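You operate a simulated robot arm through the tools that you are given. There is no shell and no other tool. Be economical: measure what you need, move in short steps, check, and stop when the job is done.

You are at the controls of a simulated two-armed robot. One attempt, no reset.

TASK
Put the block from the clear stretch of the work table on the white board there. Then take the lid off the jar that says "nylon" on the clear stretch of the work table and lay it down there. Then put two of the spools from the gap between the rigs on the work table on the shelf under the packing table. Then open the green cabinet door, fetch the bundle from the inside of the green cabinet and set it in the white bin and shut the door again. Then fetch the folded cloth from the bottom shelf of the drying rack and set it on the shelf under the finishing bench. Then fetch the green bristle bundle from the loading bed and set it on the clear stretch of the work table. Keep to this order. Set down upright: bristle bundle.

Only the result counts: the job must be done as asked and must still hold three seconds after the hand-in. Knocking over, shifting, dropping, spilling or breaking anything else fails it. Lids that push on must go on centred and level and be pressed home; caps that screw on are set level and turned clockwise until they are tight. Flat cloth is picked up by pressing the open fingertips on it (5 to 10 N) and closing them slowly along it; thin cloth reads only 2 to 8 mm in the jaws.

THE ROBOT
Two 7-joint arms with two-finger grippers on one trunk, on a base that drives. Base frame: it is fixed to the floor where the robot stands at the start and does not move with it; the origin is under the middle of the robot, x ahead of it, y to its left, z up. Lengths are in m, angles in rad, forces in N, time in s.
The left shoulder is at the start at [0.078, 0.151, 0.988], the right one opposite. With the tool pointing down near the work surface each hand reaches from about 0.1 to 0.68 m from the robot's upright axis, wherever it stands, measured 20 degrees to its own side. Places, roughly: block [0.5, -0.25, 0.75]; bristle bundle [-4.25, -1.25, 1]; bundle [0, -3.25, 0.5]; clear stretch of the work table [0.6, -0.3, 0.8]; folded cloth (8x6x3 cm) [3.6, -1.3, 0.3]; green cabinet door [-0.2, -3.1, 0.5]; jar [0.5, -0.25, 0.75]; shelf under the finishing bench (111x20 cm) [3.54, -2.46, 0.22]; shelf under the packing table [3.4, 0.7, 0.3]; spool [0.75, -1.25, 0.75]; white bin [-0.5, -3.25, 0.75]; white board (23x19x1 cm) [0.6, -0.4, 0.8]. Payload 2.54 kg a hand.
The TCP of each hand is the grasp point between the finger pads, 0.03 m short of the fingertips. In the tool frame z runs along the fingers and y along their closing line. Largest opening 0.116 m; the body of the gripper starts 0.095 m behind the TCP.
Orientation is told as [roll, pitch, yaw] about the base's x, y, z axes, in that order, counted from this pose: with the fingers straight down and closing along the base's y, the tool's x points along the base's -x, its y along +y and its z along -z.

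THE INTERFACE
- The arms move only by the tool move_arm. It takes "left_targets", "right_targets" or both (then of equal length, played together; a hand with none holds still); each is a list of rows, each an object (a shift or turn left out is 0, a gripper value left out holds the last) with "linear": the shift along the tool's x, y, z in units of 25 mm (1.0 is 25 mm), a list of three; "angular": the turn, a rotation vector about the tool's x, y, z in units of 6 degrees (1.0 is 6 degrees), a list of three. In form: [{"linear": [dx, dy, dz], "angular": [wx, wy, wz]}, ...]. A call has 1 to 12 rows; each row shifts and turns the commanded pose from where the row before left it, along the tool's axes as they then stand. "left_claw" and "right_claw" are, for a hand that has rows, the opening in per cent of the stroke, from 0 (shut) to 100 (fully open), set as the call begins (left out, the last holds). A call with a number of a shift or a turn outside -1 to 1 is refused whole. Each row takes 0.2 s and may step no farther than 0.05 m and 0.15 rad from the row before; otherwise, or with a gripper value out of range, the whole call is refused. A pose out of reach is approached as far as the arm can. The call stops where the force on the tool passes 40 N (or 10 N more than at its start, if that is more) or the arm is blocked; 0.2 s more then pass. Each finger travels about 0.072 m/s and halts on what it meets, pressing with about 41 N; the grip force reading is that of the motor and also rises with nothing between the fingers. The clock runs only during rows and for 0.2 s after the last one: add rows that do not move to give the fingers time. The reply holds the time, the measured pose of the TCP, the force on the tool along the base axes, the opening and the grip force, in the units named above and with some noise, with the torque about the TCP (base axes, N m) and any sound that the robot's microphone picked up, and new pictures: "views" is both (left out), scene, wrist or none (wrist: the cameras of the hands that moved).
- Cameras (640 x 400 px; columns grow to the right, rows downward): "scene" is now at [0.1399, -0.0494, 1.1443]; the picture's right is [-0.48, -0.88, 0.00], its down [-0.35, 0.19, -0.92] and it looks along [0.80, -0.44, -0.40] (base axes); focal length 214 px, centre (320, 200). "left" rides on the left gripper at [0.069, 0.015, -0.122] in its tool frame; the picture's right is [-0.21, 0.98, 0.00], its down [-0.83, -0.18, -0.53] and it looks along [-0.52, -0.11, 0.85] (tool axes); focal length 251 px, centre (320, 200). "right" rides on the right gripper at [0.069, -0.015, -0.122] in its tool frame; the picture's right is [0.21, 0.98, 0.00], its down [-0.83, 0.18, -0.53] and it looks along [-0.52, 0.11, 0.85] (tool axes); focal length 251 px, centre (320, 200). There is no depth. A picture from a camera that has moved, and an enlarged one, comes with that camera's place and axes in the base frame and with its lens. The place of the scene camera against the robot may be out by one fixed shift of up to 0.025 m in any direction.
- slide_trunk(by): slides the trunk up (or, below 0, down) by that many m; the arms and the scene camera ride with it, the base frame stays. It gives what a move gives, with no picture.
- roll_base(legs): drives the robot by 1 to 6 legs, each [ahead, left, turn to the left] in m, m and rad, along the robot's own axes; the way and the turn of a leg run together, so that a leg with both is an arc; at most 1.5 m and 3.142 rad a leg. The arms and the cameras ride along, it lands a little off, and it stops where it bumps. It gives what a move gives, and a new picture of the scene camera.
- head_to(pan, tilt): turns the head with the scene camera to pan (to the left, within 1.396 rad either way) and tilt (down, from -0.506 to 1.204), counted from straight ahead of the robot. It gives what a move gives, and a new picture of the scene camera.
- zoom(camera, box): a new picture of the part [left, top, right, bottom] of that camera's present view, enlarged. No time passes.
- sign_off(): hands the job in; it is judged then, once.

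Work in short steps. Places have to be worked out from the pictures, the camera data and where the tool is seen: move nearer, look again, correct. Check each grasp and each placing, and mend what went wrong. You have 217 turns and 260 pictures in all, those below and enlarged ones among them. Open the grippers and draw the arms clear of the work before you hand the job in, unless the task says otherwise; then end with one line.

The tools are called after "Request:" as name(argument=value, ...) on one line, values as JSON. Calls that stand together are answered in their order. move_arm: Moves the arms, as the interface text tells. Its arguments: {"type":"object","properties":{"left_targets":{"type":"array"},"left_claw":{"type":"number"},"right_targets":{"type":"array"},"right_claw":{"type":"number"},"views":{"type":"string","enum":["both","scene","wrist","none"]}},"required":[]} The other tools are called the same way: slide_trunk (by) slides the trunk up or down; roll_base (legs) drives the base; head_to (pan, tilt) turns the head that bears the scene camera; zoom (camera, box) takes an enlarged picture of a part of a camera's view; sign_off () hands the job in.

At the start:

```text
time_s: 0.0
left_ee_pos: [0.4761, -0.071, 1.0799]
left_ee_rot: [-0.002, 0.0, 0.003]
left_force: [0.0, 0.2, 0.0]
left_ft_torque: [0.02, -0.02, 0.0]
left_grip_width: 0.1163
left_grip_force: 0.1
right_ee_pos: [0.3449, -0.4354, 1.1509]
right_ee_rot: [-0.002, -0.002, 0.0]
right_force: [-0.2, -0.5, 0.5]
right_ft_torque: [0.02, 0.0, -0.01]
right_grip_width: 0.1162
right_grip_force: 0.0
trunk travel left (down, up): [-0.225, 0.064]
robot x, y, heading: [0.0024, 0.0004, -0.002]
head pan, tilt: [-0.503, 0.408]
```

scene: 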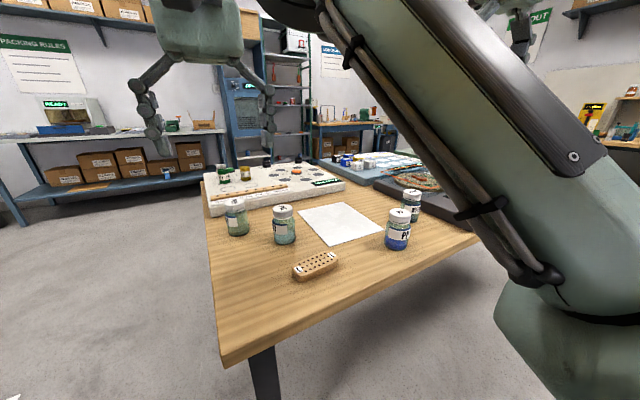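
right: 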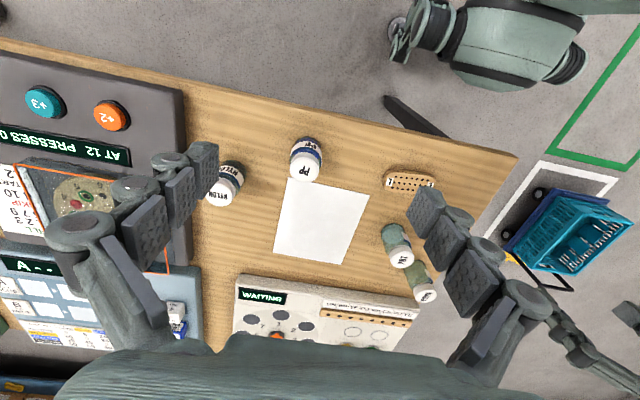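
left: 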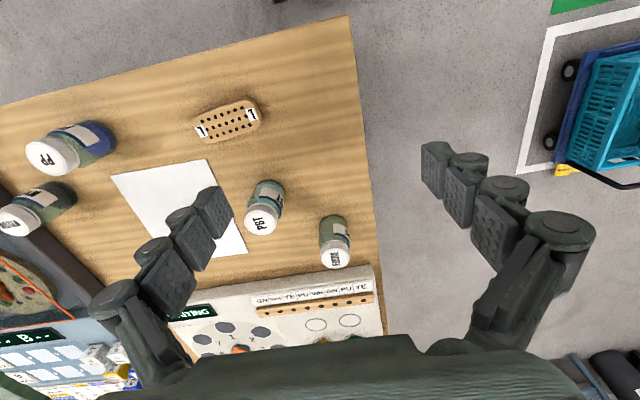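

The right and left wrist views together put the block near (0.477, -0.215, 0.81), and NYLON looks like the jar beside the grey rig. I zoom in to check the jars.

Request:
zoom(camera="right", box=[170, 110, 470, 310])

Request:
zoom(camera="scene", box=[200, 150, 460, 310])

```text
2.00 times, centred on (320, 210) of right
camera zoom: at [0.2765, -0.4495, 1.2735], right [-0.21, 0.98, 0.0], down [0.83, 0.18, 0.53], along [0.52, 0.11, -0.85], focal length 503 px, centre (320, 180)
```

zoom: 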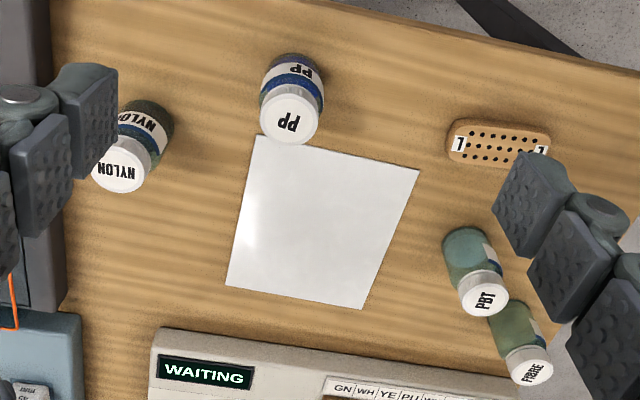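

```text
2.46 times, centred on (330, 230) of scene
camera zoom: at [0.1399, -0.0494, 1.1443], right [-0.48, -0.88, 0.0], down [-0.35, 0.19, -0.92], along [0.8, -0.44, -0.4], focal length 528 px, centre (295, 126)
```

zoom: 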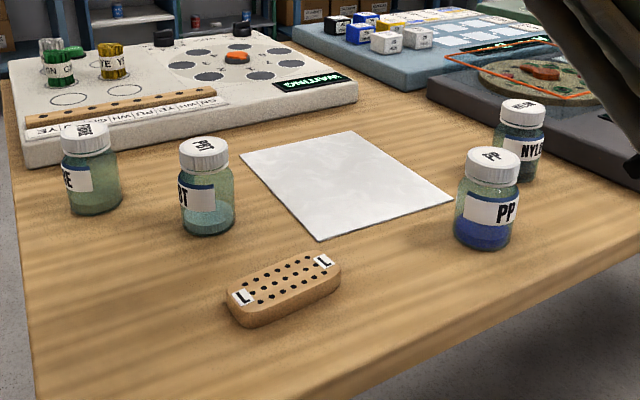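

NYLON is the jar nearest the grey rig, with a ribbed white lid. The board centre is about (0.635, -0.378), at the edge of my reach, so I shift the base right by 0.2 m.

Request:
roll_base(legs=[[0, -0.2, 0]])

```text
time_s: 2.5
left_ee_pos: [0.4764, -0.2692, 1.0803]
left_ee_rot: [-0.002, 0.0, 0.004]
left_force: [0.0, -0.1, 0.2]
left_ft_torque: [-0.01, -0.02, -0.02]
left_grip_width: 0.1161
left_grip_force: 0.1
right_ee_pos: [0.3476, -0.6347, 1.1515]
right_ee_rot: [-0.003, -0.001, 0.0]
right_force: [-0.1, 0.4, 0.6]
right_ft_torque: [0.01, 0.01, -0.02]
right_grip_width: 0.116
right_grip_force: 0.3
trunk travel left (down, up): [-0.225, 0.064]
robot x, y, heading: [0.0036, -0.2012, -0.004]
head pan, tilt: [-0.503, 0.408]
camera scene: at [0.1402, -0.2494, 1.1443], right [-0.48, -0.88, 0.0], down [-0.35, 0.19, -0.92], along [0.81, -0.44, -0.4], focal length 214 px, centre (320, 200)
```

scene: 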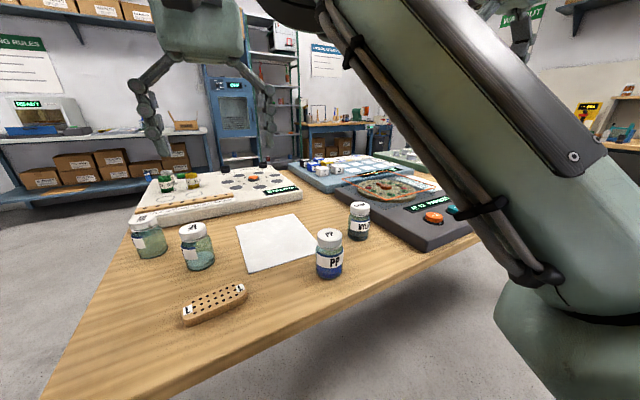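

The base has moved. I clear the left hand to the left and swing the right hand over toward the block.

Request:
move_arm(right_targets=[{"linear": [-0.447, 1, 0.2]}, {"linear": [-0.447, 1, 0.2]}, {"linear": [-0.447, 1, 0.2]}, {"linear": [-0.447, 1, 0.2]}, {"linear": [-0.447, 1, 0.2]}, {"linear": [-0.447, 1, 0.2]}, {"linear": [-0.447, 1, 0.2]}, {"linear": [-0.447, 1, 0.2]}, {"linear": [-0.447, 1, 0.2]}, {"linear": [-0.447, 1, 0.2]}, {"linear": [-0.447, 1, 0.2]}, {"linear": [-0.447, 1, 0.2]}], left_targets=[{"linear": [0.5, 1, -0.2]}, {"linear": [0.5, 1, -0.2]}, {"linear": [0.5, 1, -0.2]}, {"linear": [0.5, 1, -0.2]}, {"linear": [0.5, 1, -0.2]}, {"linear": [0.5, 1, -0.2]}, {"linear": [0.5, 1, -0.2]}, {"linear": [0.5, 1, -0.2]}, {"linear": [0.5, 1, -0.2]}, {"linear": [0.5, 1, -0.2]}, {"linear": [0.5, 1, -0.2]}, {"linear": [0.5, 1, -0.2]}], views="none")

Request:
move_arm(right_targets=[{"angular": [0, 0, 1]}, {"angular": [0, 0, 1]}, {"angular": [0, 0, 1]}, {"angular": [0, 0, 1]}, {"angular": [0, 0, 1]}, {"angular": [0, 0, 1]}, {"angular": [0, 0, 1]}, {"angular": [0, 0, 1]}, {"angular": [0, 0, 1]}, {"angular": [0, 0, 1]}, {"angular": [0, 0, 1]}, {"angular": [0, 0, 1]}], views="none")

Request:
move_arm(right_targets=[{"angular": [0, 0, 1]}, {"angular": [0, 0, 0.87]}], views="both")

```text
time_s: 5.2
left_ee_pos: [0.3257, 0.0301, 1.1397]
left_ee_rot: [-0.003, -0.001, 0.003]
left_force: [-0.2, -0.1, 0.1]
left_ft_torque: [-0.01, -0.01, 0.04]
left_grip_width: 0.116
left_grip_force: 0.0
right_ee_pos: [0.3684, -0.5906, 1.1358]
right_ee_rot: [-0.001, -0.002, 0.001]
right_force: [-0.5, -0.7, -0.2]
right_ft_torque: [0.0, 0.0, 0.01]
right_grip_width: 0.1162
right_grip_force: 0.0
right hand out of reach, approached as far as the arm can: row 2, 3, 4, 5, 6, 7, 8, 9, 10, 11, 12
trunk travel left (down, up): [-0.225, 0.064]
robot x, y, heading: [0.001, -0.2044, 0.003]
head pan, tilt: [-0.503, 0.408]
```

```text
time_s: 7.8
left_ee_pos: [0.3269, 0.031, 1.1395]
left_ee_rot: [-0.001, 0.0, 0.004]
left_force: [0.2, 0.4, 0.0]
left_ft_torque: [0.01, 0.02, 0.01]
left_grip_width: 0.1162
left_grip_force: 0.1
right_ee_pos: [0.368, -0.5913, 1.1361]
right_ee_rot: [-0.001, -0.002, -1.256]
right_force: [0.3, -0.1, 0.2]
right_ft_torque: [-0.03, 0.02, 0.0]
right_grip_width: 0.1164
right_grip_force: 0.2
trunk travel left (down, up): [-0.225, 0.064]
robot x, y, heading: [-0.0004, -0.1987, 0.0]
head pan, tilt: [-0.503, 0.408]
```

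```text
time_s: 8.3
left_ee_pos: [0.3269, 0.0314, 1.1394]
left_ee_rot: [0.0, 0.002, 0.004]
left_force: [0.1, -0.1, -1.1]
left_ft_torque: [0.0, 0.02, -0.02]
left_grip_width: 0.116
left_grip_force: 0.0
right_ee_pos: [0.3474, -0.6028, 1.1201]
right_ee_rot: [0.002, -0.005, -1.449]
right_force: [0.5, 0.6, 0.0]
right_ft_torque: [0.02, 0.02, 0.0]
right_grip_width: 0.116
right_grip_force: 0.2
right hand out of reach, approached as far as the arm can: row 1, 2
trunk travel left (down, up): [-0.225, 0.064]
robot x, y, heading: [0.0015, -0.2016, 0.005]
head pan, tilt: [-0.503, 0.408]
camera scene: at [0.1402, -0.2494, 1.1443], right [-0.48, -0.88, 0.0], down [-0.35, 0.19, -0.92], along [0.81, -0.44, -0.4], focal length 214 px, centre (320, 200)
camera right: at [0.324, -0.5343, 1.2421], right [0.94, 0.33, 0.0], down [0.28, -0.8, 0.54], along [0.18, -0.51, -0.84], focal length 251 px, centre (320, 200)
```

scene: 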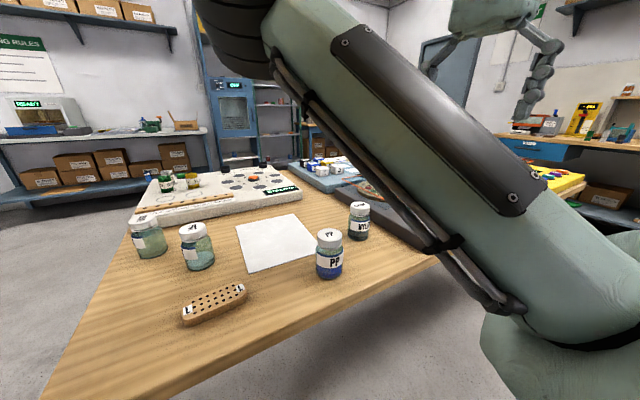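
right: 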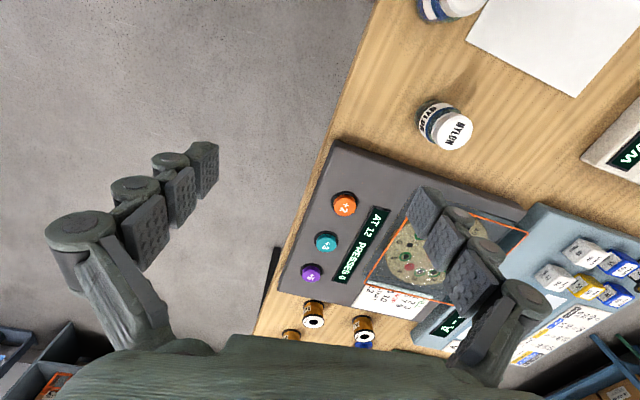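

The hand seems limited up high, so I lower it first.

Request:
move_arm(right_targets=[{"linear": [0, 0, 0.9]}, {"linear": [0, 0, 0.9]}, {"linear": [0, 0, 0.9]}, {"linear": [0, 0, 0.9]}, {"linear": [0, 0, 0.9]}, {"linear": [0, 0, 0.9]}, {"linear": [0, 0, 0.9]}, {"linear": [0.5, 0.1, 0]}, {"linear": [1, 0.2, 0]}, {"linear": [1, 0.2, 0]}, {"linear": [1, 0.2, 0]}, {"linear": [1, 0.2, 0]}], views="none")

```text
time_s: 10.9
left_ee_pos: [0.327, 0.0313, 1.1394]
left_ee_rot: [-0.002, -0.001, 0.004]
left_force: [-0.2, -0.1, -0.4]
left_ft_torque: [0.02, 0.01, 0.02]
left_grip_width: 0.1159
left_grip_force: 0.1
right_ee_pos: [0.3476, -0.5912, 0.9617]
right_ee_rot: [0.001, -0.002, -1.451]
right_force: [-0.6, 0.8, -0.1]
right_ft_torque: [-0.01, -0.01, -0.03]
right_grip_width: 0.1162
right_grip_force: 0.0
right hand out of reach, approached as far as the arm can: row 9, 10, 11, 12
trunk travel left (down, up): [-0.225, 0.064]
robot x, y, heading: [0.0022, -0.1984, 0.002]
head pan, tilt: [-0.503, 0.408]
```

It stalls moving straight left, so I try going forward first.

Request:
move_arm(right_targets=[{"linear": [0, 1, 0]}, {"linear": [0, 1, 0]}, {"linear": [0, 1, 0]}, {"linear": [0, 1, 0]}, {"linear": [0, 1, 0]}, {"linear": [0, 1, 0]}, {"linear": [1, 0, 0]}, {"linear": [1, 0, 0]}, {"linear": [1, 0, 0]}, {"linear": [1, 0, 0]}], views="none")

```text
time_s: 13.2
left_ee_pos: [0.3255, 0.0318, 1.1391]
left_ee_rot: [0.0, -0.001, 0.002]
left_force: [-0.4, 0.1, 0.2]
left_ft_torque: [0.03, 0.01, -0.02]
left_grip_width: 0.1163
left_grip_force: 0.0
right_ee_pos: [0.4201, -0.5984, 0.9502]
right_ee_rot: [-0.001, -0.002, -1.45]
right_force: [1.0, 0.0, -0.2]
right_ft_torque: [-0.04, 0.03, -0.03]
right_grip_width: 0.116
right_grip_force: 0.1
right hand out of reach, approached as far as the arm can: row 1, 2, 3, 4, 5, 6, 7, 8, 9, 10
trunk travel left (down, up): [-0.225, 0.064]
robot x, y, heading: [0.0015, -0.2021, -0.003]
head pan, tilt: [-0.503, 0.408]
```

A wrist limit seems likely at this yaw. I turn back to yaw 0 and on toward +97° instead.

Request:
move_arm(right_targets=[{"angular": [0, 0, -1]}, {"angular": [0, 0, -1]}, {"angular": [0, 0, -1]}, {"angular": [0, 0, -1]}, {"angular": [0, 0, -1]}, {"angular": [0, 0, -1]}, {"angular": [0, 0, -1]}, {"angular": [0, 0, -1]}, {"angular": [0, 0, -1]}, {"angular": [0, 0, -1]}, {"angular": [0, 0, -1]}, {"angular": [0, 0, -1]}], views="none")

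Request:
move_arm(right_targets=[{"angular": [0, 0, -1]}, {"angular": [0, 0, -1]}, {"linear": [-0.6, 0.5, 0]}, {"linear": [-0.6, 0.5, 0]}, {"linear": [-0.6, 0.5, 0]}, {"linear": [-0.6, 0.5, 0]}], views="scene")

```text
time_s: 15.8
left_ee_pos: [0.3267, 0.0307, 1.1392]
left_ee_rot: [-0.003, -0.001, 0.004]
left_force: [-0.9, 0.2, 0.0]
left_ft_torque: [0.02, -0.01, 0.0]
left_grip_width: 0.116
left_grip_force: 0.0
right_ee_pos: [0.42, -0.5976, 0.9518]
right_ee_rot: [-0.002, -0.001, -0.193]
right_force: [-0.6, 0.1, 0.7]
right_ft_torque: [0.02, 0.01, 0.0]
right_grip_width: 0.1161
right_grip_force: 0.1
trunk travel left (down, up): [-0.225, 0.064]
robot x, y, heading: [0.0032, -0.1991, 0.004]
head pan, tilt: [-0.503, 0.408]
```

```text
time_s: 17.1
left_ee_pos: [0.3272, 0.0306, 1.1396]
left_ee_rot: [-0.002, -0.001, 0.004]
left_force: [0.4, -0.3, 0.7]
left_ft_torque: [0.01, 0.0, -0.01]
left_grip_width: 0.1164
left_grip_force: 0.2
right_ee_pos: [0.4781, -0.5916, 0.9512]
right_ee_rot: [-0.002, -0.002, 0.016]
right_force: [0.5, -0.2, -0.6]
right_ft_torque: [0.0, -0.03, 0.0]
right_grip_width: 0.116
right_grip_force: 0.1
right hand out of reach, approached as far as the arm can: row 3, 4, 5, 6
trunk travel left (down, up): [-0.225, 0.064]
robot x, y, heading: [-0.0008, -0.1967, 0.004]
head pan, tilt: [-0.503, 0.408]
camera scene: at [0.1403, -0.2494, 1.1443], right [-0.48, -0.88, 0.0], down [-0.35, 0.19, -0.92], along [0.81, -0.44, -0.4], focal length 214 px, centre (320, 200)
```

scene: 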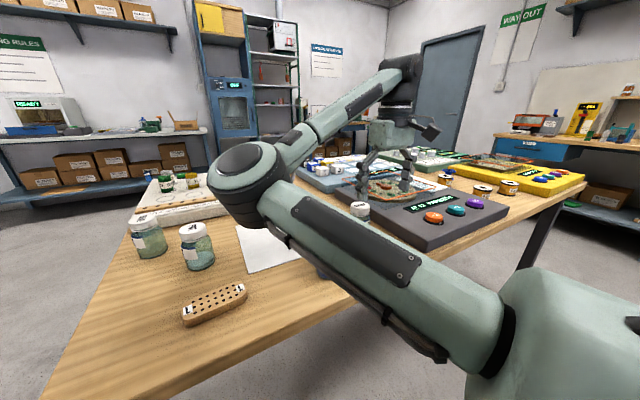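

The elbow has swung inward, which blocks leftward motion. I test the positive yaw to see whether it frees the arm.

Request:
move_arm(right_targets=[{"linear": [1, -1, 0], "angular": [0, 0, -1]}, {"linear": [1, 0, 0], "angular": [0, 0, -1]}, {"angular": [0, 0, -1]}, {"angular": [0, 0, -1]}, {"angular": [0, 0, -1]}, {"angular": [0, 0, -1]}, {"angular": [0, 0, -1]}, {"angular": [0, 0, -1]}, {"angular": [0, 0, -1]}, {"angular": [0, 0, -1]}, {"angular": [0, 0, -1]}, {"angular": [0, 0, -1]}], views="none")

Request:
move_arm(right_targets=[{"angular": [0, 0, -1]}, {"angular": [0, 0, -1]}, {"angular": [0, 0, -1]}, {"linear": [-0.5, 0, 0]}, {"linear": [-0.5, 0, 0]}, {"linear": [-0.5, 0, 0]}, {"linear": [-0.5, 0, 0]}, {"linear": [-0.5, 0, 0]}, {"linear": [-0.5, 0, 0]}], views="scene")

```text
time_s: 19.8
left_ee_pos: [0.3262, 0.0294, 1.1397]
left_ee_rot: [-0.001, -0.001, 0.003]
left_force: [-0.2, -1.2, -0.2]
left_ft_torque: [0.02, -0.02, 0.04]
left_grip_width: 0.1161
left_grip_force: 0.1
right_ee_pos: [0.4283, -0.6183, 0.9523]
right_ee_rot: [-0.001, 0.002, 1.272]
right_force: [0.4, -0.1, -1.3]
right_ft_torque: [0.02, -0.01, 0.0]
right_grip_width: 0.1161
right_grip_force: 0.0
trunk travel left (down, up): [-0.225, 0.064]
robot x, y, heading: [0.0028, -0.1995, 0.001]
head pan, tilt: [-0.503, 0.408]
```

```text
time_s: 21.8
left_ee_pos: [0.3273, 0.0308, 1.1408]
left_ee_rot: [-0.001, -0.001, 0.005]
left_force: [-0.5, -0.6, -0.2]
left_ft_torque: [0.04, -0.01, 0.02]
left_grip_width: 0.1162
left_grip_force: 0.2
right_ee_pos: [0.4284, -0.5955, 0.9557]
right_ee_rot: [0.001, 0.001, 1.587]
right_force: [0.6, 0.1, -0.7]
right_ft_torque: [0.03, 0.0, 0.0]
right_grip_width: 0.1162
right_grip_force: 0.0
right hand out of reach, approached as far as the arm can: row 5, 6, 7, 8, 9
trunk travel left (down, up): [-0.225, 0.064]
robot x, y, heading: [-0.0022, -0.1998, 0.004]
head pan, tilt: [-0.503, 0.408]
camera scene: at [0.1402, -0.2492, 1.1443], right [-0.48, -0.88, 0.0], down [-0.35, 0.19, -0.92], along [0.81, -0.44, -0.4], focal length 214 px, centre (320, 200)
```

scene: 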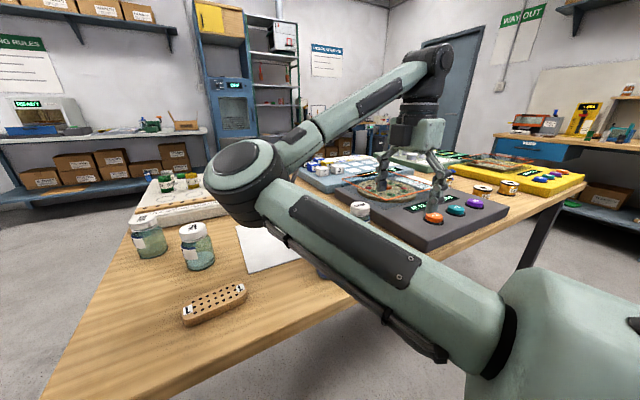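

The right arm's elbow is folded inward and it can't come left. I look at the left arm's posture before deciding which hand to use.

Request:
head_to(pan=0.5, tilt=0.4)

```text
time_s: 23.0
left_ee_pos: [0.3264, 0.0309, 1.1404]
left_ee_rot: [-0.002, 0.0, 0.002]
left_force: [-0.2, 0.3, 0.3]
left_ft_torque: [-0.03, -0.01, 0.01]
left_grip_width: 0.116
left_grip_force: 0.0
right_ee_pos: [0.4275, -0.5958, 0.9552]
right_ee_rot: [-0.001, 0.003, 1.588]
right_force: [-0.1, -0.3, 0.4]
right_ft_torque: [-0.02, 0.0, 0.02]
right_grip_width: 0.1162
right_grip_force: 0.1
trunk travel left (down, up): [-0.225, 0.064]
robot x, y, heading: [0.0018, -0.1976, 0.001]
head pan, tilt: [0.499, 0.4]
camera scene: at [0.1403, -0.1604, 1.1451], right [0.48, -0.88, 0.0], down [-0.34, -0.19, -0.92], along [0.81, 0.44, -0.39], focal length 214 px, centre (320, 200)
```

scene: 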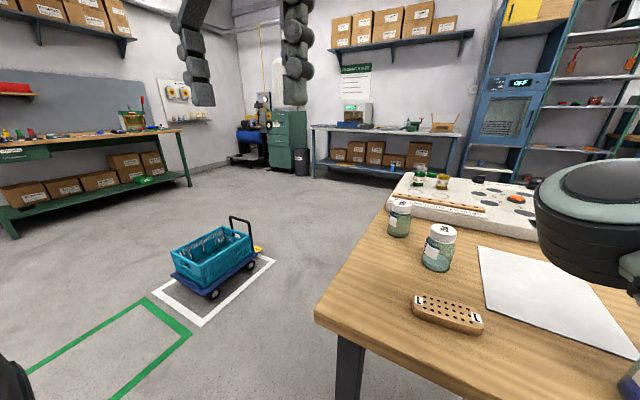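

The left arm's elbow is out of sight and outward, so it is the better hand here. I tuck the right hand back and right so its elbow leaves the table.

Request:
move_arm(right_targets=[{"linear": [0.7, 1, 0]}, {"linear": [0.7, 1, 0]}, {"linear": [0.7, 1, 0]}, {"linear": [0.7, 1, 0]}, {"linear": [0.7, 1, 0]}, {"linear": [0.7, 1, 0]}, {"linear": [0.7, 1, 0]}, {"linear": [0.7, 1, 0]}, {"linear": [0.7, 1, 0]}, {"linear": [0.7, 1, 0]}, {"linear": [0.7, 1, 0]}, {"linear": [0.7, 1, 0]}], views="none")

Request:
head_to(pan=-0.5, tilt=0.4)

```text
time_s: 25.6
left_ee_pos: [0.3262, 0.0295, 1.1413]
left_ee_rot: [-0.002, -0.001, 0.005]
left_force: [-0.1, 0.1, -0.3]
left_ft_torque: [0.0, 0.01, -0.02]
left_grip_width: 0.1161
left_grip_force: 0.1
right_ee_pos: [0.1337, -0.8111, 0.9548]
right_ee_rot: [0.001, 0.003, 1.587]
right_force: [-0.4, 0.4, 0.0]
right_ft_torque: [0.01, 0.04, 0.0]
right_grip_width: 0.1161
right_grip_force: 0.0
trunk travel left (down, up): [-0.225, 0.064]
robot x, y, heading: [0.0048, -0.2017, 0.004]
head pan, tilt: [0.499, 0.4]
```

```text
time_s: 26.9
left_ee_pos: [0.3264, 0.0307, 1.1401]
left_ee_rot: [-0.002, 0.0, 0.004]
left_force: [0.1, 0.8, 0.0]
left_ft_torque: [-0.01, 0.02, 0.0]
left_grip_width: 0.116
left_grip_force: 0.0
right_ee_pos: [0.1349, -0.8109, 0.9553]
right_ee_rot: [0.001, 0.002, 1.585]
right_force: [0.6, 0.4, 0.9]
right_ft_torque: [-0.02, 0.02, 0.02]
right_grip_width: 0.1157
right_grip_force: 0.1
trunk travel left (down, up): [-0.225, 0.064]
robot x, y, heading: [0.0008, -0.1988, -0.001]
head pan, tilt: [-0.499, 0.4]
camera scene: at [0.1405, -0.2489, 1.1451], right [-0.48, -0.88, 0.0], down [-0.34, 0.19, -0.92], along [0.81, -0.44, -0.39], focal length 214 px, centre (320, 200)
```

scene: 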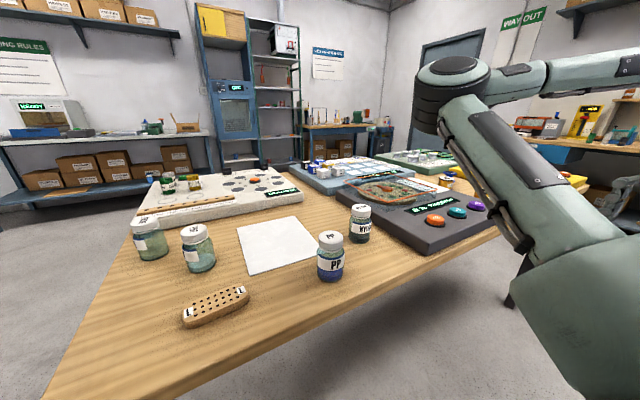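

The right arm is now clear and high. I shift another 0.2 m right so that block, board and NYLON all fall within the left hand's range.

Request:
roll_base(legs=[[0, -0.2, 0]])

Request:
move_arm(left_targets=[{"linear": [0, 0, 0.5], "angular": [0, 0, 1]}, {"linear": [0, 0, 0.5], "angular": [0, 0, 1]}, {"linear": [0, 0, 0.5], "angular": [0, 0, 1]}, {"linear": [0, 0, 0.5], "angular": [0, 0, 1]}, {"linear": [0, 0, 0.5], "angular": [0, 0, 1]}, {"linear": [0, 0, 0.5], "angular": [0, 0, 1]}, {"linear": [0, 0, 0.5], "angular": [0, 0, 1]}, {"linear": [0, 0, 0.5], "angular": [0, 0, 1]}, {"linear": [0, 0, 0.5], "angular": [0, 0, 1]}, {"linear": [0, 0, 0.5], "angular": [0, 0, 1]}, {"linear": [0, 0, 0.5], "angular": [0, 0, 1]}, {"linear": [0, 0, 0.5], "angular": [0, 0, 1]}], views="none")

```text
time_s: 29.4
left_ee_pos: [0.3265, -0.1694, 1.1404]
left_ee_rot: [-0.002, 0.001, 0.004]
left_force: [0.8, -0.2, -0.4]
left_ft_torque: [0.0, -0.01, 0.01]
left_grip_width: 0.116
left_grip_force: 0.1
right_ee_pos: [0.1345, -1.0099, 0.9548]
right_ee_rot: [0.0, 0.002, 1.588]
right_force: [-0.2, -1.3, -0.1]
right_ft_torque: [0.03, -0.01, 0.0]
right_grip_width: 0.1159
right_grip_force: 0.1
trunk travel left (down, up): [-0.225, 0.064]
robot x, y, heading: [-0.0039, -0.3979, -0.0]
head pan, tilt: [-0.499, 0.4]
camera scene: at [0.1409, -0.4491, 1.1451], right [-0.48, -0.88, 0.0], down [-0.34, 0.19, -0.92], along [0.81, -0.44, -0.39], focal length 214 px, centre (320, 200)
```

scene: 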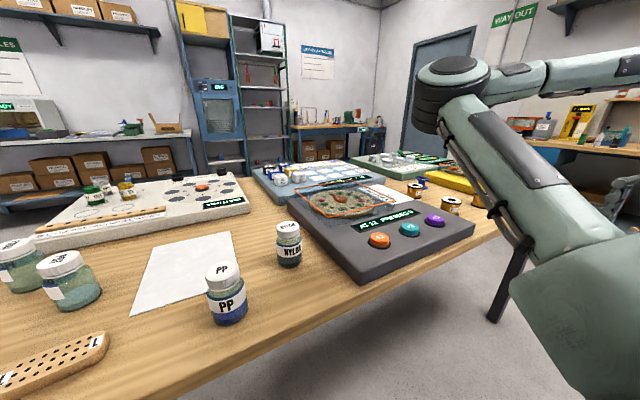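

```text
time_s: 32.0
left_ee_pos: [0.328, -0.1682, 0.9895]
left_ee_rot: [-0.001, -0.002, -1.256]
left_force: [0.6, -0.7, 0.2]
left_ft_torque: [0.01, -0.02, 0.0]
left_grip_width: 0.1158
left_grip_force: 0.1
right_ee_pos: [0.1339, -1.0105, 0.9539]
right_ee_rot: [-0.001, 0.001, 1.586]
right_force: [-0.5, -0.4, 0.7]
right_ft_torque: [0.02, -0.01, -0.02]
right_grip_width: 0.1161
right_grip_force: 0.1
trunk travel left (down, up): [-0.225, 0.064]
robot x, y, heading: [0.0006, -0.4019, -0.007]
head pan, tilt: [-0.499, 0.4]
```

The turn worked on this arm. I finish the yaw and move above the block.

Request:
move_arm(left_targets=[{"angular": [0, 0, 1]}, {"angular": [0, 0, 0.87]}, {"linear": [-0.41, 0.985, 0.4]}, {"linear": [-0.41, 0.985, 0.4]}, {"linear": [-0.41, 0.985, 0.4]}, {"linear": [-0.41, 0.985, 0.4]}, {"linear": [-0.41, 0.985, 0.4]}, {"linear": [-0.41, 0.985, 0.4]}], views="wrist")

```text
time_s: 33.8
left_ee_pos: [0.4816, -0.2106, 0.9307]
left_ee_rot: [0.001, -0.001, -1.448]
left_force: [0.4, 0.5, 0.0]
left_ft_torque: [-0.01, -0.01, 0.01]
left_grip_width: 0.1162
left_grip_force: 0.1
right_ee_pos: [0.1359, -1.0096, 0.954]
right_ee_rot: [0.001, 0.001, 1.587]
right_force: [-0.4, 0.5, 0.2]
right_ft_torque: [-0.02, 0.0, 0.0]
right_grip_width: 0.1162
right_grip_force: 0.1
trunk travel left (down, up): [-0.225, 0.064]
robot x, y, heading: [0.0051, -0.4013, -0.002]
head pan, tilt: [-0.499, 0.4]
camera left: at [0.4877, -0.1397, 1.0539], right [1.0, -0.09, 0.0], down [-0.08, -0.84, 0.53], along [-0.05, -0.53, -0.84], focal length 251 px, centre (320, 200)
```

left: 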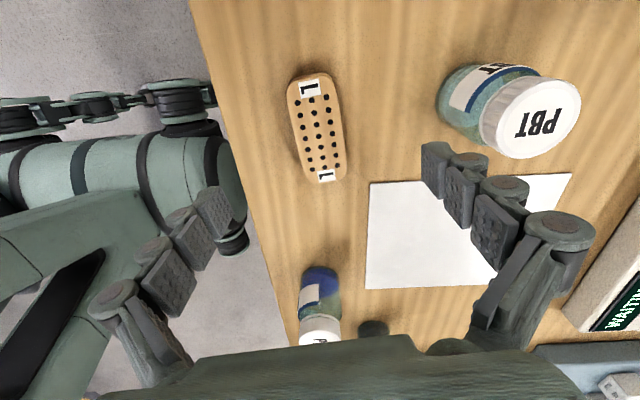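

The block is centred under the jaws, with its axis matching. I lower to just above the table and check the force.

Request:
move_arm(left_targets=[{"linear": [-0.1, -0.1, 0.9]}, {"linear": [0, 0, 0.9]}, {"linear": [0, 0, 0.9]}, {"linear": [0, 0, 0.7]}, {"linear": [0, 0, 0.5]}], views="wrist")

```text
time_s: 35.0
left_ee_pos: [0.4793, -0.2156, 0.8337]
left_ee_rot: [0.0, -0.003, -1.449]
left_force: [-0.3, -0.3, 0.0]
left_ft_torque: [0.03, -0.02, 0.01]
left_grip_width: 0.1163
left_grip_force: 0.1
right_ee_pos: [0.1353, -1.0097, 0.9562]
right_ee_rot: [0.0, 0.002, 1.586]
right_force: [0.2, -0.8, 0.1]
right_ft_torque: [-0.02, -0.02, -0.01]
right_grip_width: 0.116
right_grip_force: 0.0
trunk travel left (down, up): [-0.225, 0.064]
robot x, y, heading: [-0.0009, -0.4006, 0.001]
head pan, tilt: [-0.499, 0.4]
camera left: at [0.4853, -0.145, 0.9565], right [1.0, -0.09, 0.0], down [-0.08, -0.84, 0.54], along [-0.05, -0.53, -0.84], focal length 251 px, centre (320, 200)
```

left: 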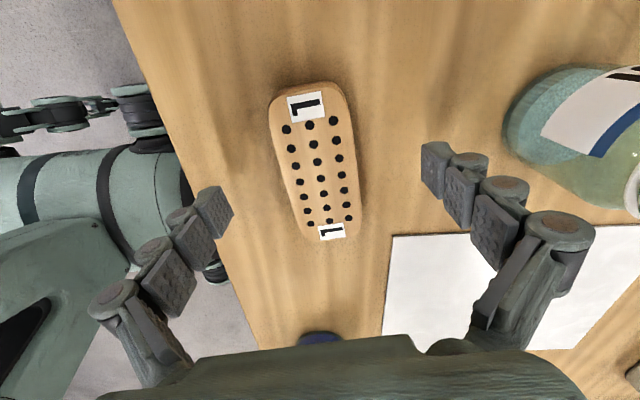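

The block is still well centred. I creep down until I near the table.

Request:
move_arm(left_targets=[{"linear": [-0.05, 0, 0.3]}, {"linear": [-0.05, 0, 0.3]}, {"linear": [0, 0, 0.2]}], views="wrist")

```text
time_s: 35.8
left_ee_pos: [0.4791, -0.2187, 0.8118]
left_ee_rot: [0.0, -0.003, -1.449]
left_force: [0.3, 1.0, -0.2]
left_ft_torque: [0.01, -0.02, 0.02]
left_grip_width: 0.1158
left_grip_force: 0.0
right_ee_pos: [0.1346, -1.0105, 0.9558]
right_ee_rot: [0.0, 0.001, 1.587]
right_force: [0.1, 0.6, -0.1]
right_ft_torque: [-0.02, -0.03, 0.04]
right_grip_width: 0.1158
right_grip_force: 0.0
trunk travel left (down, up): [-0.225, 0.064]
robot x, y, heading: [0.0025, -0.3973, -0.003]
head pan, tilt: [-0.499, 0.4]
camera left: at [0.4856, -0.1467, 0.9358], right [1.0, -0.09, 0.0], down [-0.08, -0.84, 0.54], along [-0.05, -0.53, -0.84], focal length 251 px, centre (320, 200)
```

left: 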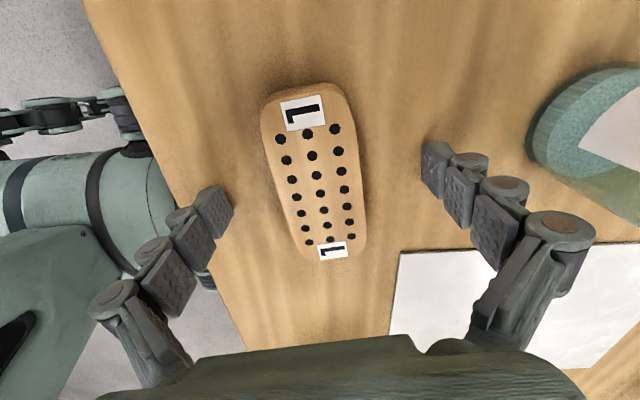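

No contact yet. I go down another centimetre in small steps.

Request:
move_arm(left_targets=[{"linear": [0, 0, 0.15]}, {"linear": [0, 0, 0.15]}, {"linear": [0, 0, 0.15]}], views="none")

```text
time_s: 36.6
left_ee_pos: [0.478, -0.2187, 0.8099]
left_ee_rot: [0.009, -0.009, -1.452]
left_force: [-5.9, -0.4, 21.5]
left_ft_torque: [-0.1, 1.5, -0.04]
left_grip_width: 0.1162
left_grip_force: 0.5
right_ee_pos: [0.1327, -1.0104, 0.9565]
right_ee_rot: [-0.002, 0.001, 1.587]
right_force: [0.5, -0.1, 0.8]
right_ft_torque: [-0.03, 0.0, 0.0]
right_grip_width: 0.1161
right_grip_force: 0.1
trunk travel left (down, up): [-0.225, 0.064]
robot x, y, heading: [0.003, -0.4016, 0.003]
head pan, tilt: [-0.499, 0.4]
stopped in row 3 (left hand): the force on the tool passed its limit at 44 N (the readings are from after the stop); the commanded pose is now the measured one
```

Contact: the table is at z ≈ 0.780. I lift 3 mm and close on the block.

Request:
move_arm(left_targets=[{"linear": [0, 0, -0.15]}], views="none")

Request:
move_arm(left_targets=[{}, {}, {}, {}], left_claw=0, views="none")

Request:
move_arm(left_targets=[{"linear": [0, 0, -0.5]}, {"linear": [0, 0, -1]}, {"linear": [0, 0, -1]}], views="wrist")

```text
time_s: 37.0
left_ee_pos: [0.479, -0.218, 0.8101]
left_ee_rot: [0.007, -0.003, -1.447]
left_force: [-0.8, -1.3, 5.9]
left_ft_torque: [-0.06, 0.45, 0.08]
left_grip_width: 0.116
left_grip_force: 0.1
right_ee_pos: [0.1342, -1.0106, 0.9551]
right_ee_rot: [-0.002, 0.002, 1.586]
right_force: [-0.7, -0.5, -0.3]
right_ft_torque: [0.03, -0.03, 0.0]
right_grip_width: 0.116
right_grip_force: 0.0
trunk travel left (down, up): [-0.225, 0.064]
robot x, y, heading: [-0.0012, -0.4014, 0.002]
head pan, tilt: [-0.499, 0.4]
```

```text
time_s: 37.5
left_ee_pos: [0.4695, -0.2193, 0.8207]
left_ee_rot: [0.004, -0.005, -1.462]
left_force: [-42.6, -2.1, 53.6]
left_ft_torque: [-0.14, 3.56, 0.14]
left_grip_width: 0.0937
left_grip_force: 40.2
right_ee_pos: [0.1305, -1.0105, 0.9551]
right_ee_rot: [-0.007, 0.0, 1.587]
right_force: [0.4, 0.1, 0.0]
right_ft_torque: [-0.04, -0.01, 0.01]
right_grip_width: 0.1158
right_grip_force: 0.0
trunk travel left (down, up): [-0.225, 0.064]
robot x, y, heading: [0.001, -0.3977, -0.002]
head pan, tilt: [-0.499, 0.4]
stopped in row 2 (left hand): the force on the tool passed its limit at 44 N (the readings are from after the stop); the commanded pose is now the measured one
```

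```text
time_s: 38.4
left_ee_pos: [0.4787, -0.2163, 0.8729]
left_ee_rot: [0.003, -0.007, -1.453]
left_force: [0.2, -0.5, -0.6]
left_ft_torque: [0.0, 0.03, 0.02]
left_grip_width: 0.0445
left_grip_force: 40.7
right_ee_pos: [0.1351, -1.011, 0.9547]
right_ee_rot: [0.0, 0.0, 1.585]
right_force: [1.2, -0.2, 0.1]
right_ft_torque: [-0.01, 0.0, 0.02]
right_grip_width: 0.1161
right_grip_force: 0.1
trunk travel left (down, up): [-0.225, 0.064]
robot x, y, heading: [-0.0001, -0.4015, -0.002]
head pan, tilt: [-0.499, 0.4]
camera left: at [0.4843, -0.1443, 0.9972], right [1.0, -0.1, 0.0], down [-0.08, -0.84, 0.54], along [-0.05, -0.54, -0.84], focal length 251 px, centre (320, 200)
```

left: 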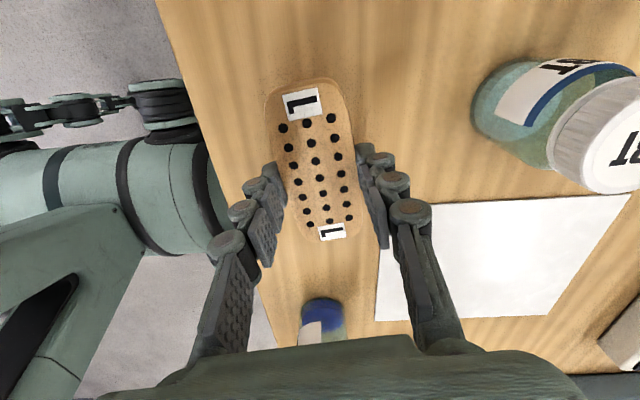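

Grasped at 44.5 mm. Closing swings the tips downward, so I'll leave more clearance near surfaces. I carry the block over the board at about (0.62, -0.38).

Request:
move_arm(left_targets=[{"linear": [0, 0, -0.8]}, {"linear": [-0.9, 0.604, 0]}, {"linear": [-0.9, 0.604, 0]}, {"linear": [-0.9, 0.604, 0]}, {"linear": [-0.9, 0.604, 0]}, {"linear": [-0.9, 0.604, 0]}, {"linear": [-0.9, 0.604, 0]}, {"linear": [-0.9, 0.604, 0]}, {"linear": [-0.9, 0.604, 0]}], views="both")

```text
time_s: 40.4
left_ee_pos: [0.6186, -0.3823, 0.8969]
left_ee_rot: [0.002, -0.005, -1.451]
left_force: [0.3, -0.2, -1.2]
left_ft_torque: [0.0, 0.02, -0.02]
left_grip_width: 0.0443
left_grip_force: 41.2
right_ee_pos: [0.1351, -1.0105, 0.9548]
right_ee_rot: [0.0, 0.001, 1.585]
right_force: [0.7, -0.3, 0.0]
right_ft_torque: [0.0, 0.02, 0.01]
right_grip_width: 0.1158
right_grip_force: 0.0
trunk travel left (down, up): [-0.225, 0.064]
robot x, y, heading: [0.0013, -0.3981, 0.002]
head pan, tilt: [-0.499, 0.4]
camera scene: at [0.1407, -0.4491, 1.145], right [-0.48, -0.88, 0.0], down [-0.34, 0.19, -0.92], along [0.81, -0.44, -0.39], focal length 214 px, centre (320, 200)
camera left: at [0.6243, -0.3109, 1.0203], right [1.0, -0.1, 0.0], down [-0.08, -0.84, 0.54], along [-0.05, -0.54, -0.84], focal length 251 px, centre (320, 200)
```

scene: 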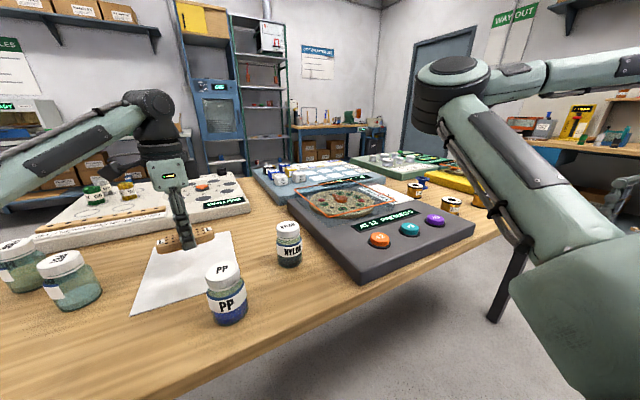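
left: 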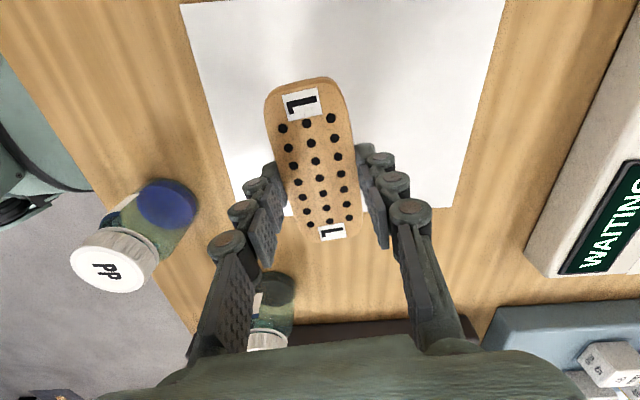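

The block is over the board (x 0.52–0.76, y -0.47–-0.29). I lower in decreasing steps until contact.

Request:
move_arm(left_targets=[{"linear": [0, 0.3, 0.8]}, {"linear": [0, 0.2, 0.8]}, {"linear": [0, 0, 0.4]}, {"linear": [0, 0, 0.2]}, {"linear": [0, 0, 0.1]}, {"linear": [0, 0, 0.1]}, {"linear": [0, 0, 0.1]}, {"linear": [0, 0, 0.1]}], views="none")

```text
time_s: 42.1
left_ee_pos: [0.6313, -0.3808, 0.8318]
left_ee_rot: [0.004, -0.008, -1.452]
left_force: [0.2, 0.1, 2.3]
left_ft_torque: [-0.1, -0.11, -0.01]
left_grip_width: 0.0445
left_grip_force: 40.5
right_ee_pos: [0.1335, -1.0107, 0.9554]
right_ee_rot: [0.001, 0.002, 1.586]
right_force: [0.3, -0.2, 0.5]
right_ft_torque: [-0.02, -0.01, -0.01]
right_grip_width: 0.1163
right_grip_force: 0.0
trunk travel left (down, up): [-0.225, 0.064]
robot x, y, heading: [0.0033, -0.3991, 0.001]
head pan, tilt: [-0.499, 0.4]
```

Contact is just starting at 2.3 N. I press slightly, release and rise.

Request:
move_arm(left_targets=[{"linear": [0, 0, 0.08]}], views="none")

Request:
move_arm(left_targets=[{}, {}, {}, {}, {}], left_claw=100, views="none")

Request:
move_arm(left_targets=[{"linear": [0, 0, -1]}, {"linear": [0, 0, -1]}, {"linear": [0, 0, -1]}, {"linear": [0, 0, -1]}, {"linear": [0, 0, -1]}], views="wrist")

```text
time_s: 42.5
left_ee_pos: [0.6312, -0.381, 0.8314]
left_ee_rot: [0.006, -0.008, -1.455]
left_force: [1.7, 0.5, 13.7]
left_ft_torque: [0.01, -0.11, -0.01]
left_grip_width: 0.0446
left_grip_force: 40.7
right_ee_pos: [0.1335, -1.0099, 0.9559]
right_ee_rot: [-0.002, 0.003, 1.586]
right_force: [-0.8, 0.0, -0.5]
right_ft_torque: [0.01, -0.03, 0.01]
right_grip_width: 0.1162
right_grip_force: 0.0
trunk travel left (down, up): [-0.225, 0.064]
robot x, y, heading: [-0.0001, -0.402, -0.001]
head pan, tilt: [-0.499, 0.4]
```

```text
time_s: 43.8
left_ee_pos: [0.6319, -0.3802, 0.8286]
left_ee_rot: [0.004, -0.007, -1.452]
left_force: [-0.6, 0.3, -0.3]
left_ft_torque: [-0.03, 0.01, -0.02]
left_grip_width: 0.1159
left_grip_force: 0.0
right_ee_pos: [0.1341, -1.0094, 0.9544]
right_ee_rot: [0.001, 0.003, 1.586]
right_force: [0.5, 0.0, 0.2]
right_ft_torque: [0.01, -0.01, -0.03]
right_grip_width: 0.116
right_grip_force: 0.2
trunk travel left (down, up): [-0.225, 0.064]
robot x, y, heading: [-0.0013, -0.3983, 0.005]
head pan, tilt: [-0.499, 0.4]
```

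```text
time_s: 45.0
left_ee_pos: [0.6308, -0.378, 0.9547]
left_ee_rot: [0.003, -0.006, -1.453]
left_force: [0.7, 0.5, -0.3]
left_ft_torque: [0.02, -0.02, -0.01]
left_grip_width: 0.116
left_grip_force: 0.2
right_ee_pos: [0.1349, -1.0096, 0.9555]
right_ee_rot: [0.001, 0.003, 1.587]
right_force: [0.5, -0.5, 0.1]
right_ft_torque: [-0.05, -0.02, 0.02]
right_grip_width: 0.1161
right_grip_force: 0.1
trunk travel left (down, up): [-0.225, 0.064]
robot x, y, heading: [-0.0004, -0.397, 0.003]
head pan, tilt: [-0.499, 0.4]
camera left: at [0.6367, -0.3073, 1.0777], right [1.0, -0.1, 0.0], down [-0.09, -0.84, 0.54], along [-0.05, -0.54, -0.84], focal length 251 px, centre (320, 200)
```

left: 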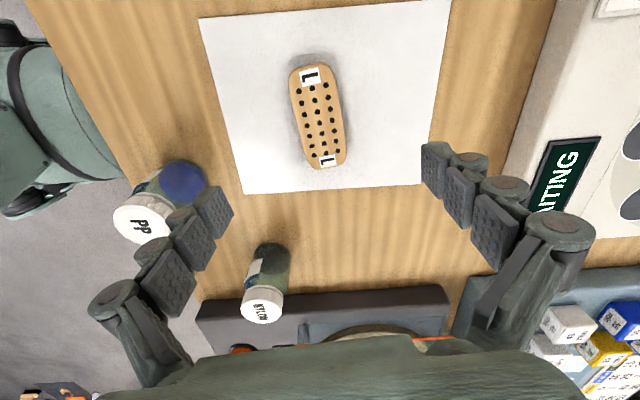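

The block rests on the board. Triangulating the NYLON lid gives a top near (0.537, -0.578, 0.883), so I move above it.

Request:
move_arm(left_targets=[{"linear": [-0.937, -0.585, 0]}, {"linear": [-0.937, -0.585, 0]}, {"linear": [-0.937, -0.585, 0]}, {"linear": [-0.937, -0.585, 0]}, {"linear": [-0.937, -0.585, 0]}, {"linear": [-0.937, -0.585, 0]}, {"linear": [-0.937, -0.585, 0]}, {"linear": [-0.937, -0.585, 0]}], views="both")

```text
time_s: 46.8
left_ee_pos: [0.5355, -0.5809, 0.954]
left_ee_rot: [0.005, -0.006, -1.453]
left_force: [-0.4, 0.3, 0.4]
left_ft_torque: [0.04, 0.0, 0.01]
left_grip_width: 0.116
left_grip_force: 0.0
right_ee_pos: [0.1339, -1.0117, 0.9549]
right_ee_rot: [0.0, 0.003, 1.587]
right_force: [-0.7, 0.0, -0.8]
right_ft_torque: [-0.02, -0.02, -0.01]
right_grip_width: 0.1159
right_grip_force: 0.1
trunk travel left (down, up): [-0.225, 0.064]
robot x, y, heading: [0.0027, -0.4045, 0.002]
head pan, tilt: [-0.499, 0.4]
camera scene: at [0.1404, -0.4491, 1.1451], right [-0.48, -0.88, 0.0], down [-0.34, 0.19, -0.92], along [0.81, -0.44, -0.39], focal length 214 px, centre (320, 200)
camera left: at [0.5423, -0.5095, 1.0782], right [1.0, -0.1, 0.0], down [-0.09, -0.84, 0.54], along [-0.05, -0.54, -0.84], focal length 251 px, centre (320, 200)
```

scene: 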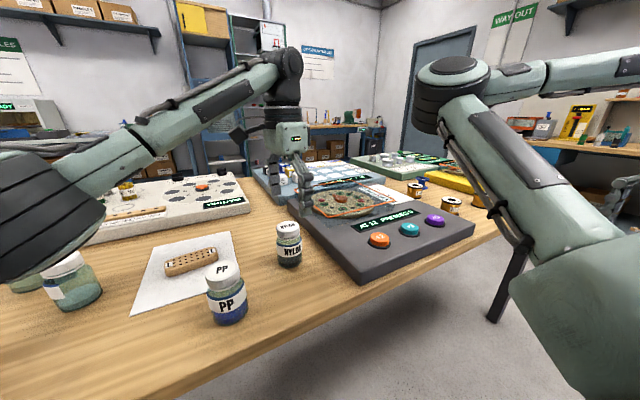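
left: 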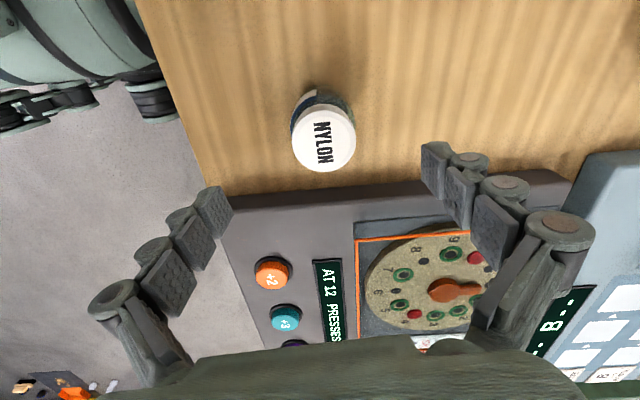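

The jaws are centred to within 3 mm. I zoom on the jar to gauge lid height and type.

Request:
zoom(camera="scene", box=[190, 200, 350, 300])

```text
4.00 times, centred on (270, 250) of scene
camera zoom: at [0.1404, -0.4491, 1.1451], right [-0.48, -0.88, 0.0], down [-0.34, 0.19, -0.92], along [0.81, -0.44, -0.39], focal length 858 px, centre (520, 0)
```

zoom: 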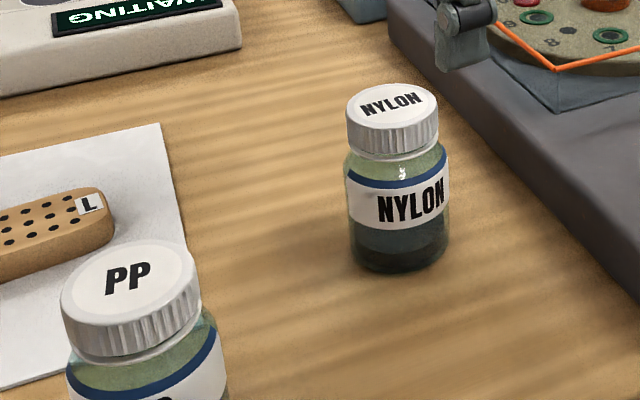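

The lid is ribbed, about 52 mm wide and 18 mm tall. I lower so that only the lid lies between the fingertips, then close.

Request:
move_arm(left_targets=[{"linear": [0, 0.12, 0.8]}, {"linear": [0, 0, 0.8]}, {"linear": [0, 0, 0.45]}], views="none")

Request:
move_arm(left_targets=[{}, {}, {}, {}], left_claw=35, views="both")

```text
time_s: 47.5
left_ee_pos: [0.5394, -0.5809, 0.9052]
left_ee_rot: [0.003, -0.005, -1.451]
left_force: [-0.8, 0.4, 0.8]
left_ft_torque: [-0.01, 0.02, 0.0]
left_grip_width: 0.116
left_grip_force: 0.0
right_ee_pos: [0.1348, -1.01, 0.9549]
right_ee_rot: [0.0, 0.003, 1.587]
right_force: [0.0, 0.1, 0.4]
right_ft_torque: [0.03, 0.01, -0.03]
right_grip_width: 0.116
right_grip_force: 0.0
trunk travel left (down, up): [-0.225, 0.064]
robot x, y, heading: [0.0, -0.4037, 0.001]
head pan, tilt: [-0.499, 0.4]
```

```text
time_s: 48.5
left_ee_pos: [0.5399, -0.5806, 0.9051]
left_ee_rot: [0.004, -0.004, -1.452]
left_force: [-0.2, -0.6, 0.1]
left_ft_torque: [0.01, 0.03, 0.0]
left_grip_width: 0.0463
left_grip_force: 40.6
right_ee_pos: [0.1342, -1.0096, 0.9548]
right_ee_rot: [0.0, 0.001, 1.586]
right_force: [0.5, 0.4, -0.5]
right_ft_torque: [0.01, 0.01, 0.0]
right_grip_width: 0.1159
right_grip_force: 0.1
trunk travel left (down, up): [-0.225, 0.064]
robot x, y, heading: [-0.0032, -0.3994, 0.003]
head pan, tilt: [-0.499, 0.4]
camera scene: at [0.1405, -0.4488, 1.1451], right [-0.48, -0.88, 0.0], down [-0.34, 0.19, -0.92], along [0.81, -0.44, -0.39], focal length 214 px, centre (320, 200)
camera left: at [0.5453, -0.5086, 1.0273], right [1.0, -0.1, 0.0], down [-0.09, -0.84, 0.54], along [-0.05, -0.54, -0.84], focal length 251 px, centre (320, 200)
```

scene: 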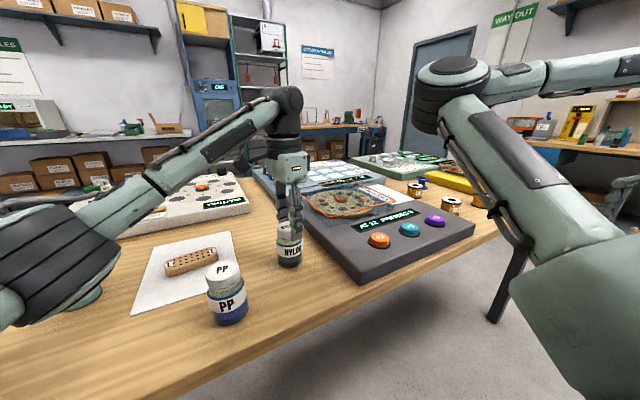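
left: 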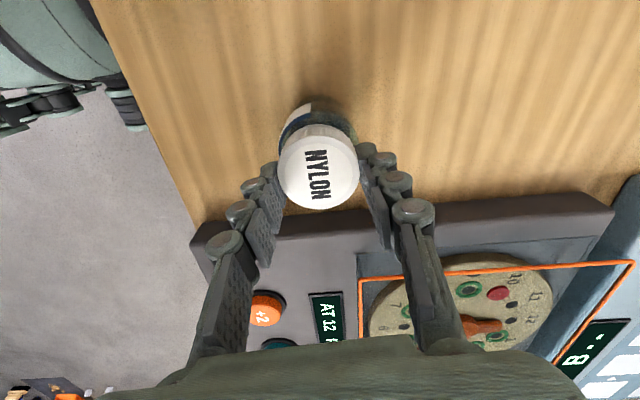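

The lid is gripped at 46 mm. I test with a small upward pull and watch the force.

Request:
move_arm(left_targets=[{"linear": [0, 0, -0.1]}, {"linear": [0, 0, -0.1]}, {"linear": [0, 0, -0.1]}, {"linear": [0, 0, -0.1]}], views="scene")

Request:
zoom(camera="scene", box=[230, 200, 350, 280])

```text
time_s: 49.5
left_ee_pos: [0.5385, -0.5794, 0.9134]
left_ee_rot: [0.002, -0.005, -1.452]
left_force: [-0.4, 1.1, -1.6]
left_ft_torque: [-0.04, -0.04, -0.02]
left_grip_width: 0.0464
left_grip_force: 41.0
right_ee_pos: [0.1345, -1.0098, 0.9558]
right_ee_rot: [0.001, 0.0, 1.587]
right_force: [0.1, -0.5, 0.6]
right_ft_torque: [-0.06, 0.01, -0.01]
right_grip_width: 0.1162
right_grip_force: 0.1
trunk travel left (down, up): [-0.225, 0.064]
robot x, y, heading: [0.0026, -0.3986, 0.002]
head pan, tilt: [-0.499, 0.4]
camera scene: at [0.1406, -0.4489, 1.1451], right [-0.48, -0.88, 0.0], down [-0.34, 0.19, -0.92], along [0.81, -0.44, -0.39], focal length 214 px, centre (320, 200)
```

scene: 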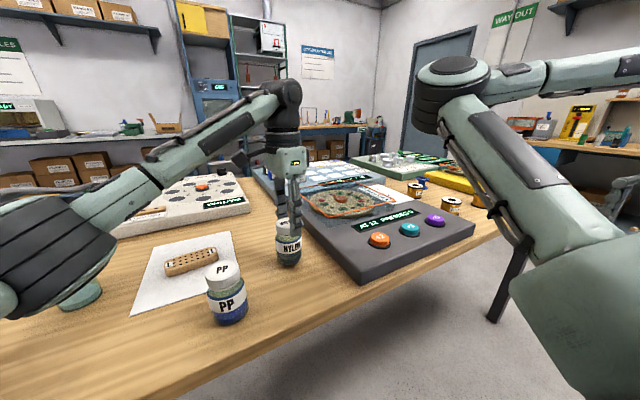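

```text
5.00 times, centred on (290, 240) of scene
camera zoom: at [0.1406, -0.4489, 1.1451], right [-0.48, -0.88, 0.0], down [-0.34, 0.19, -0.92], along [0.81, -0.44, -0.39], focal length 1072 px, centre (470, 0)
```

zoom: 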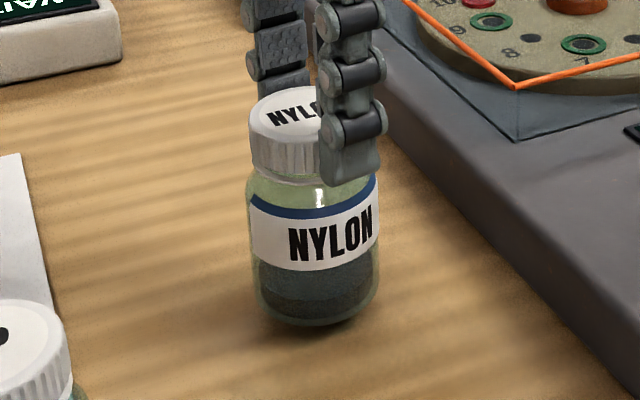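

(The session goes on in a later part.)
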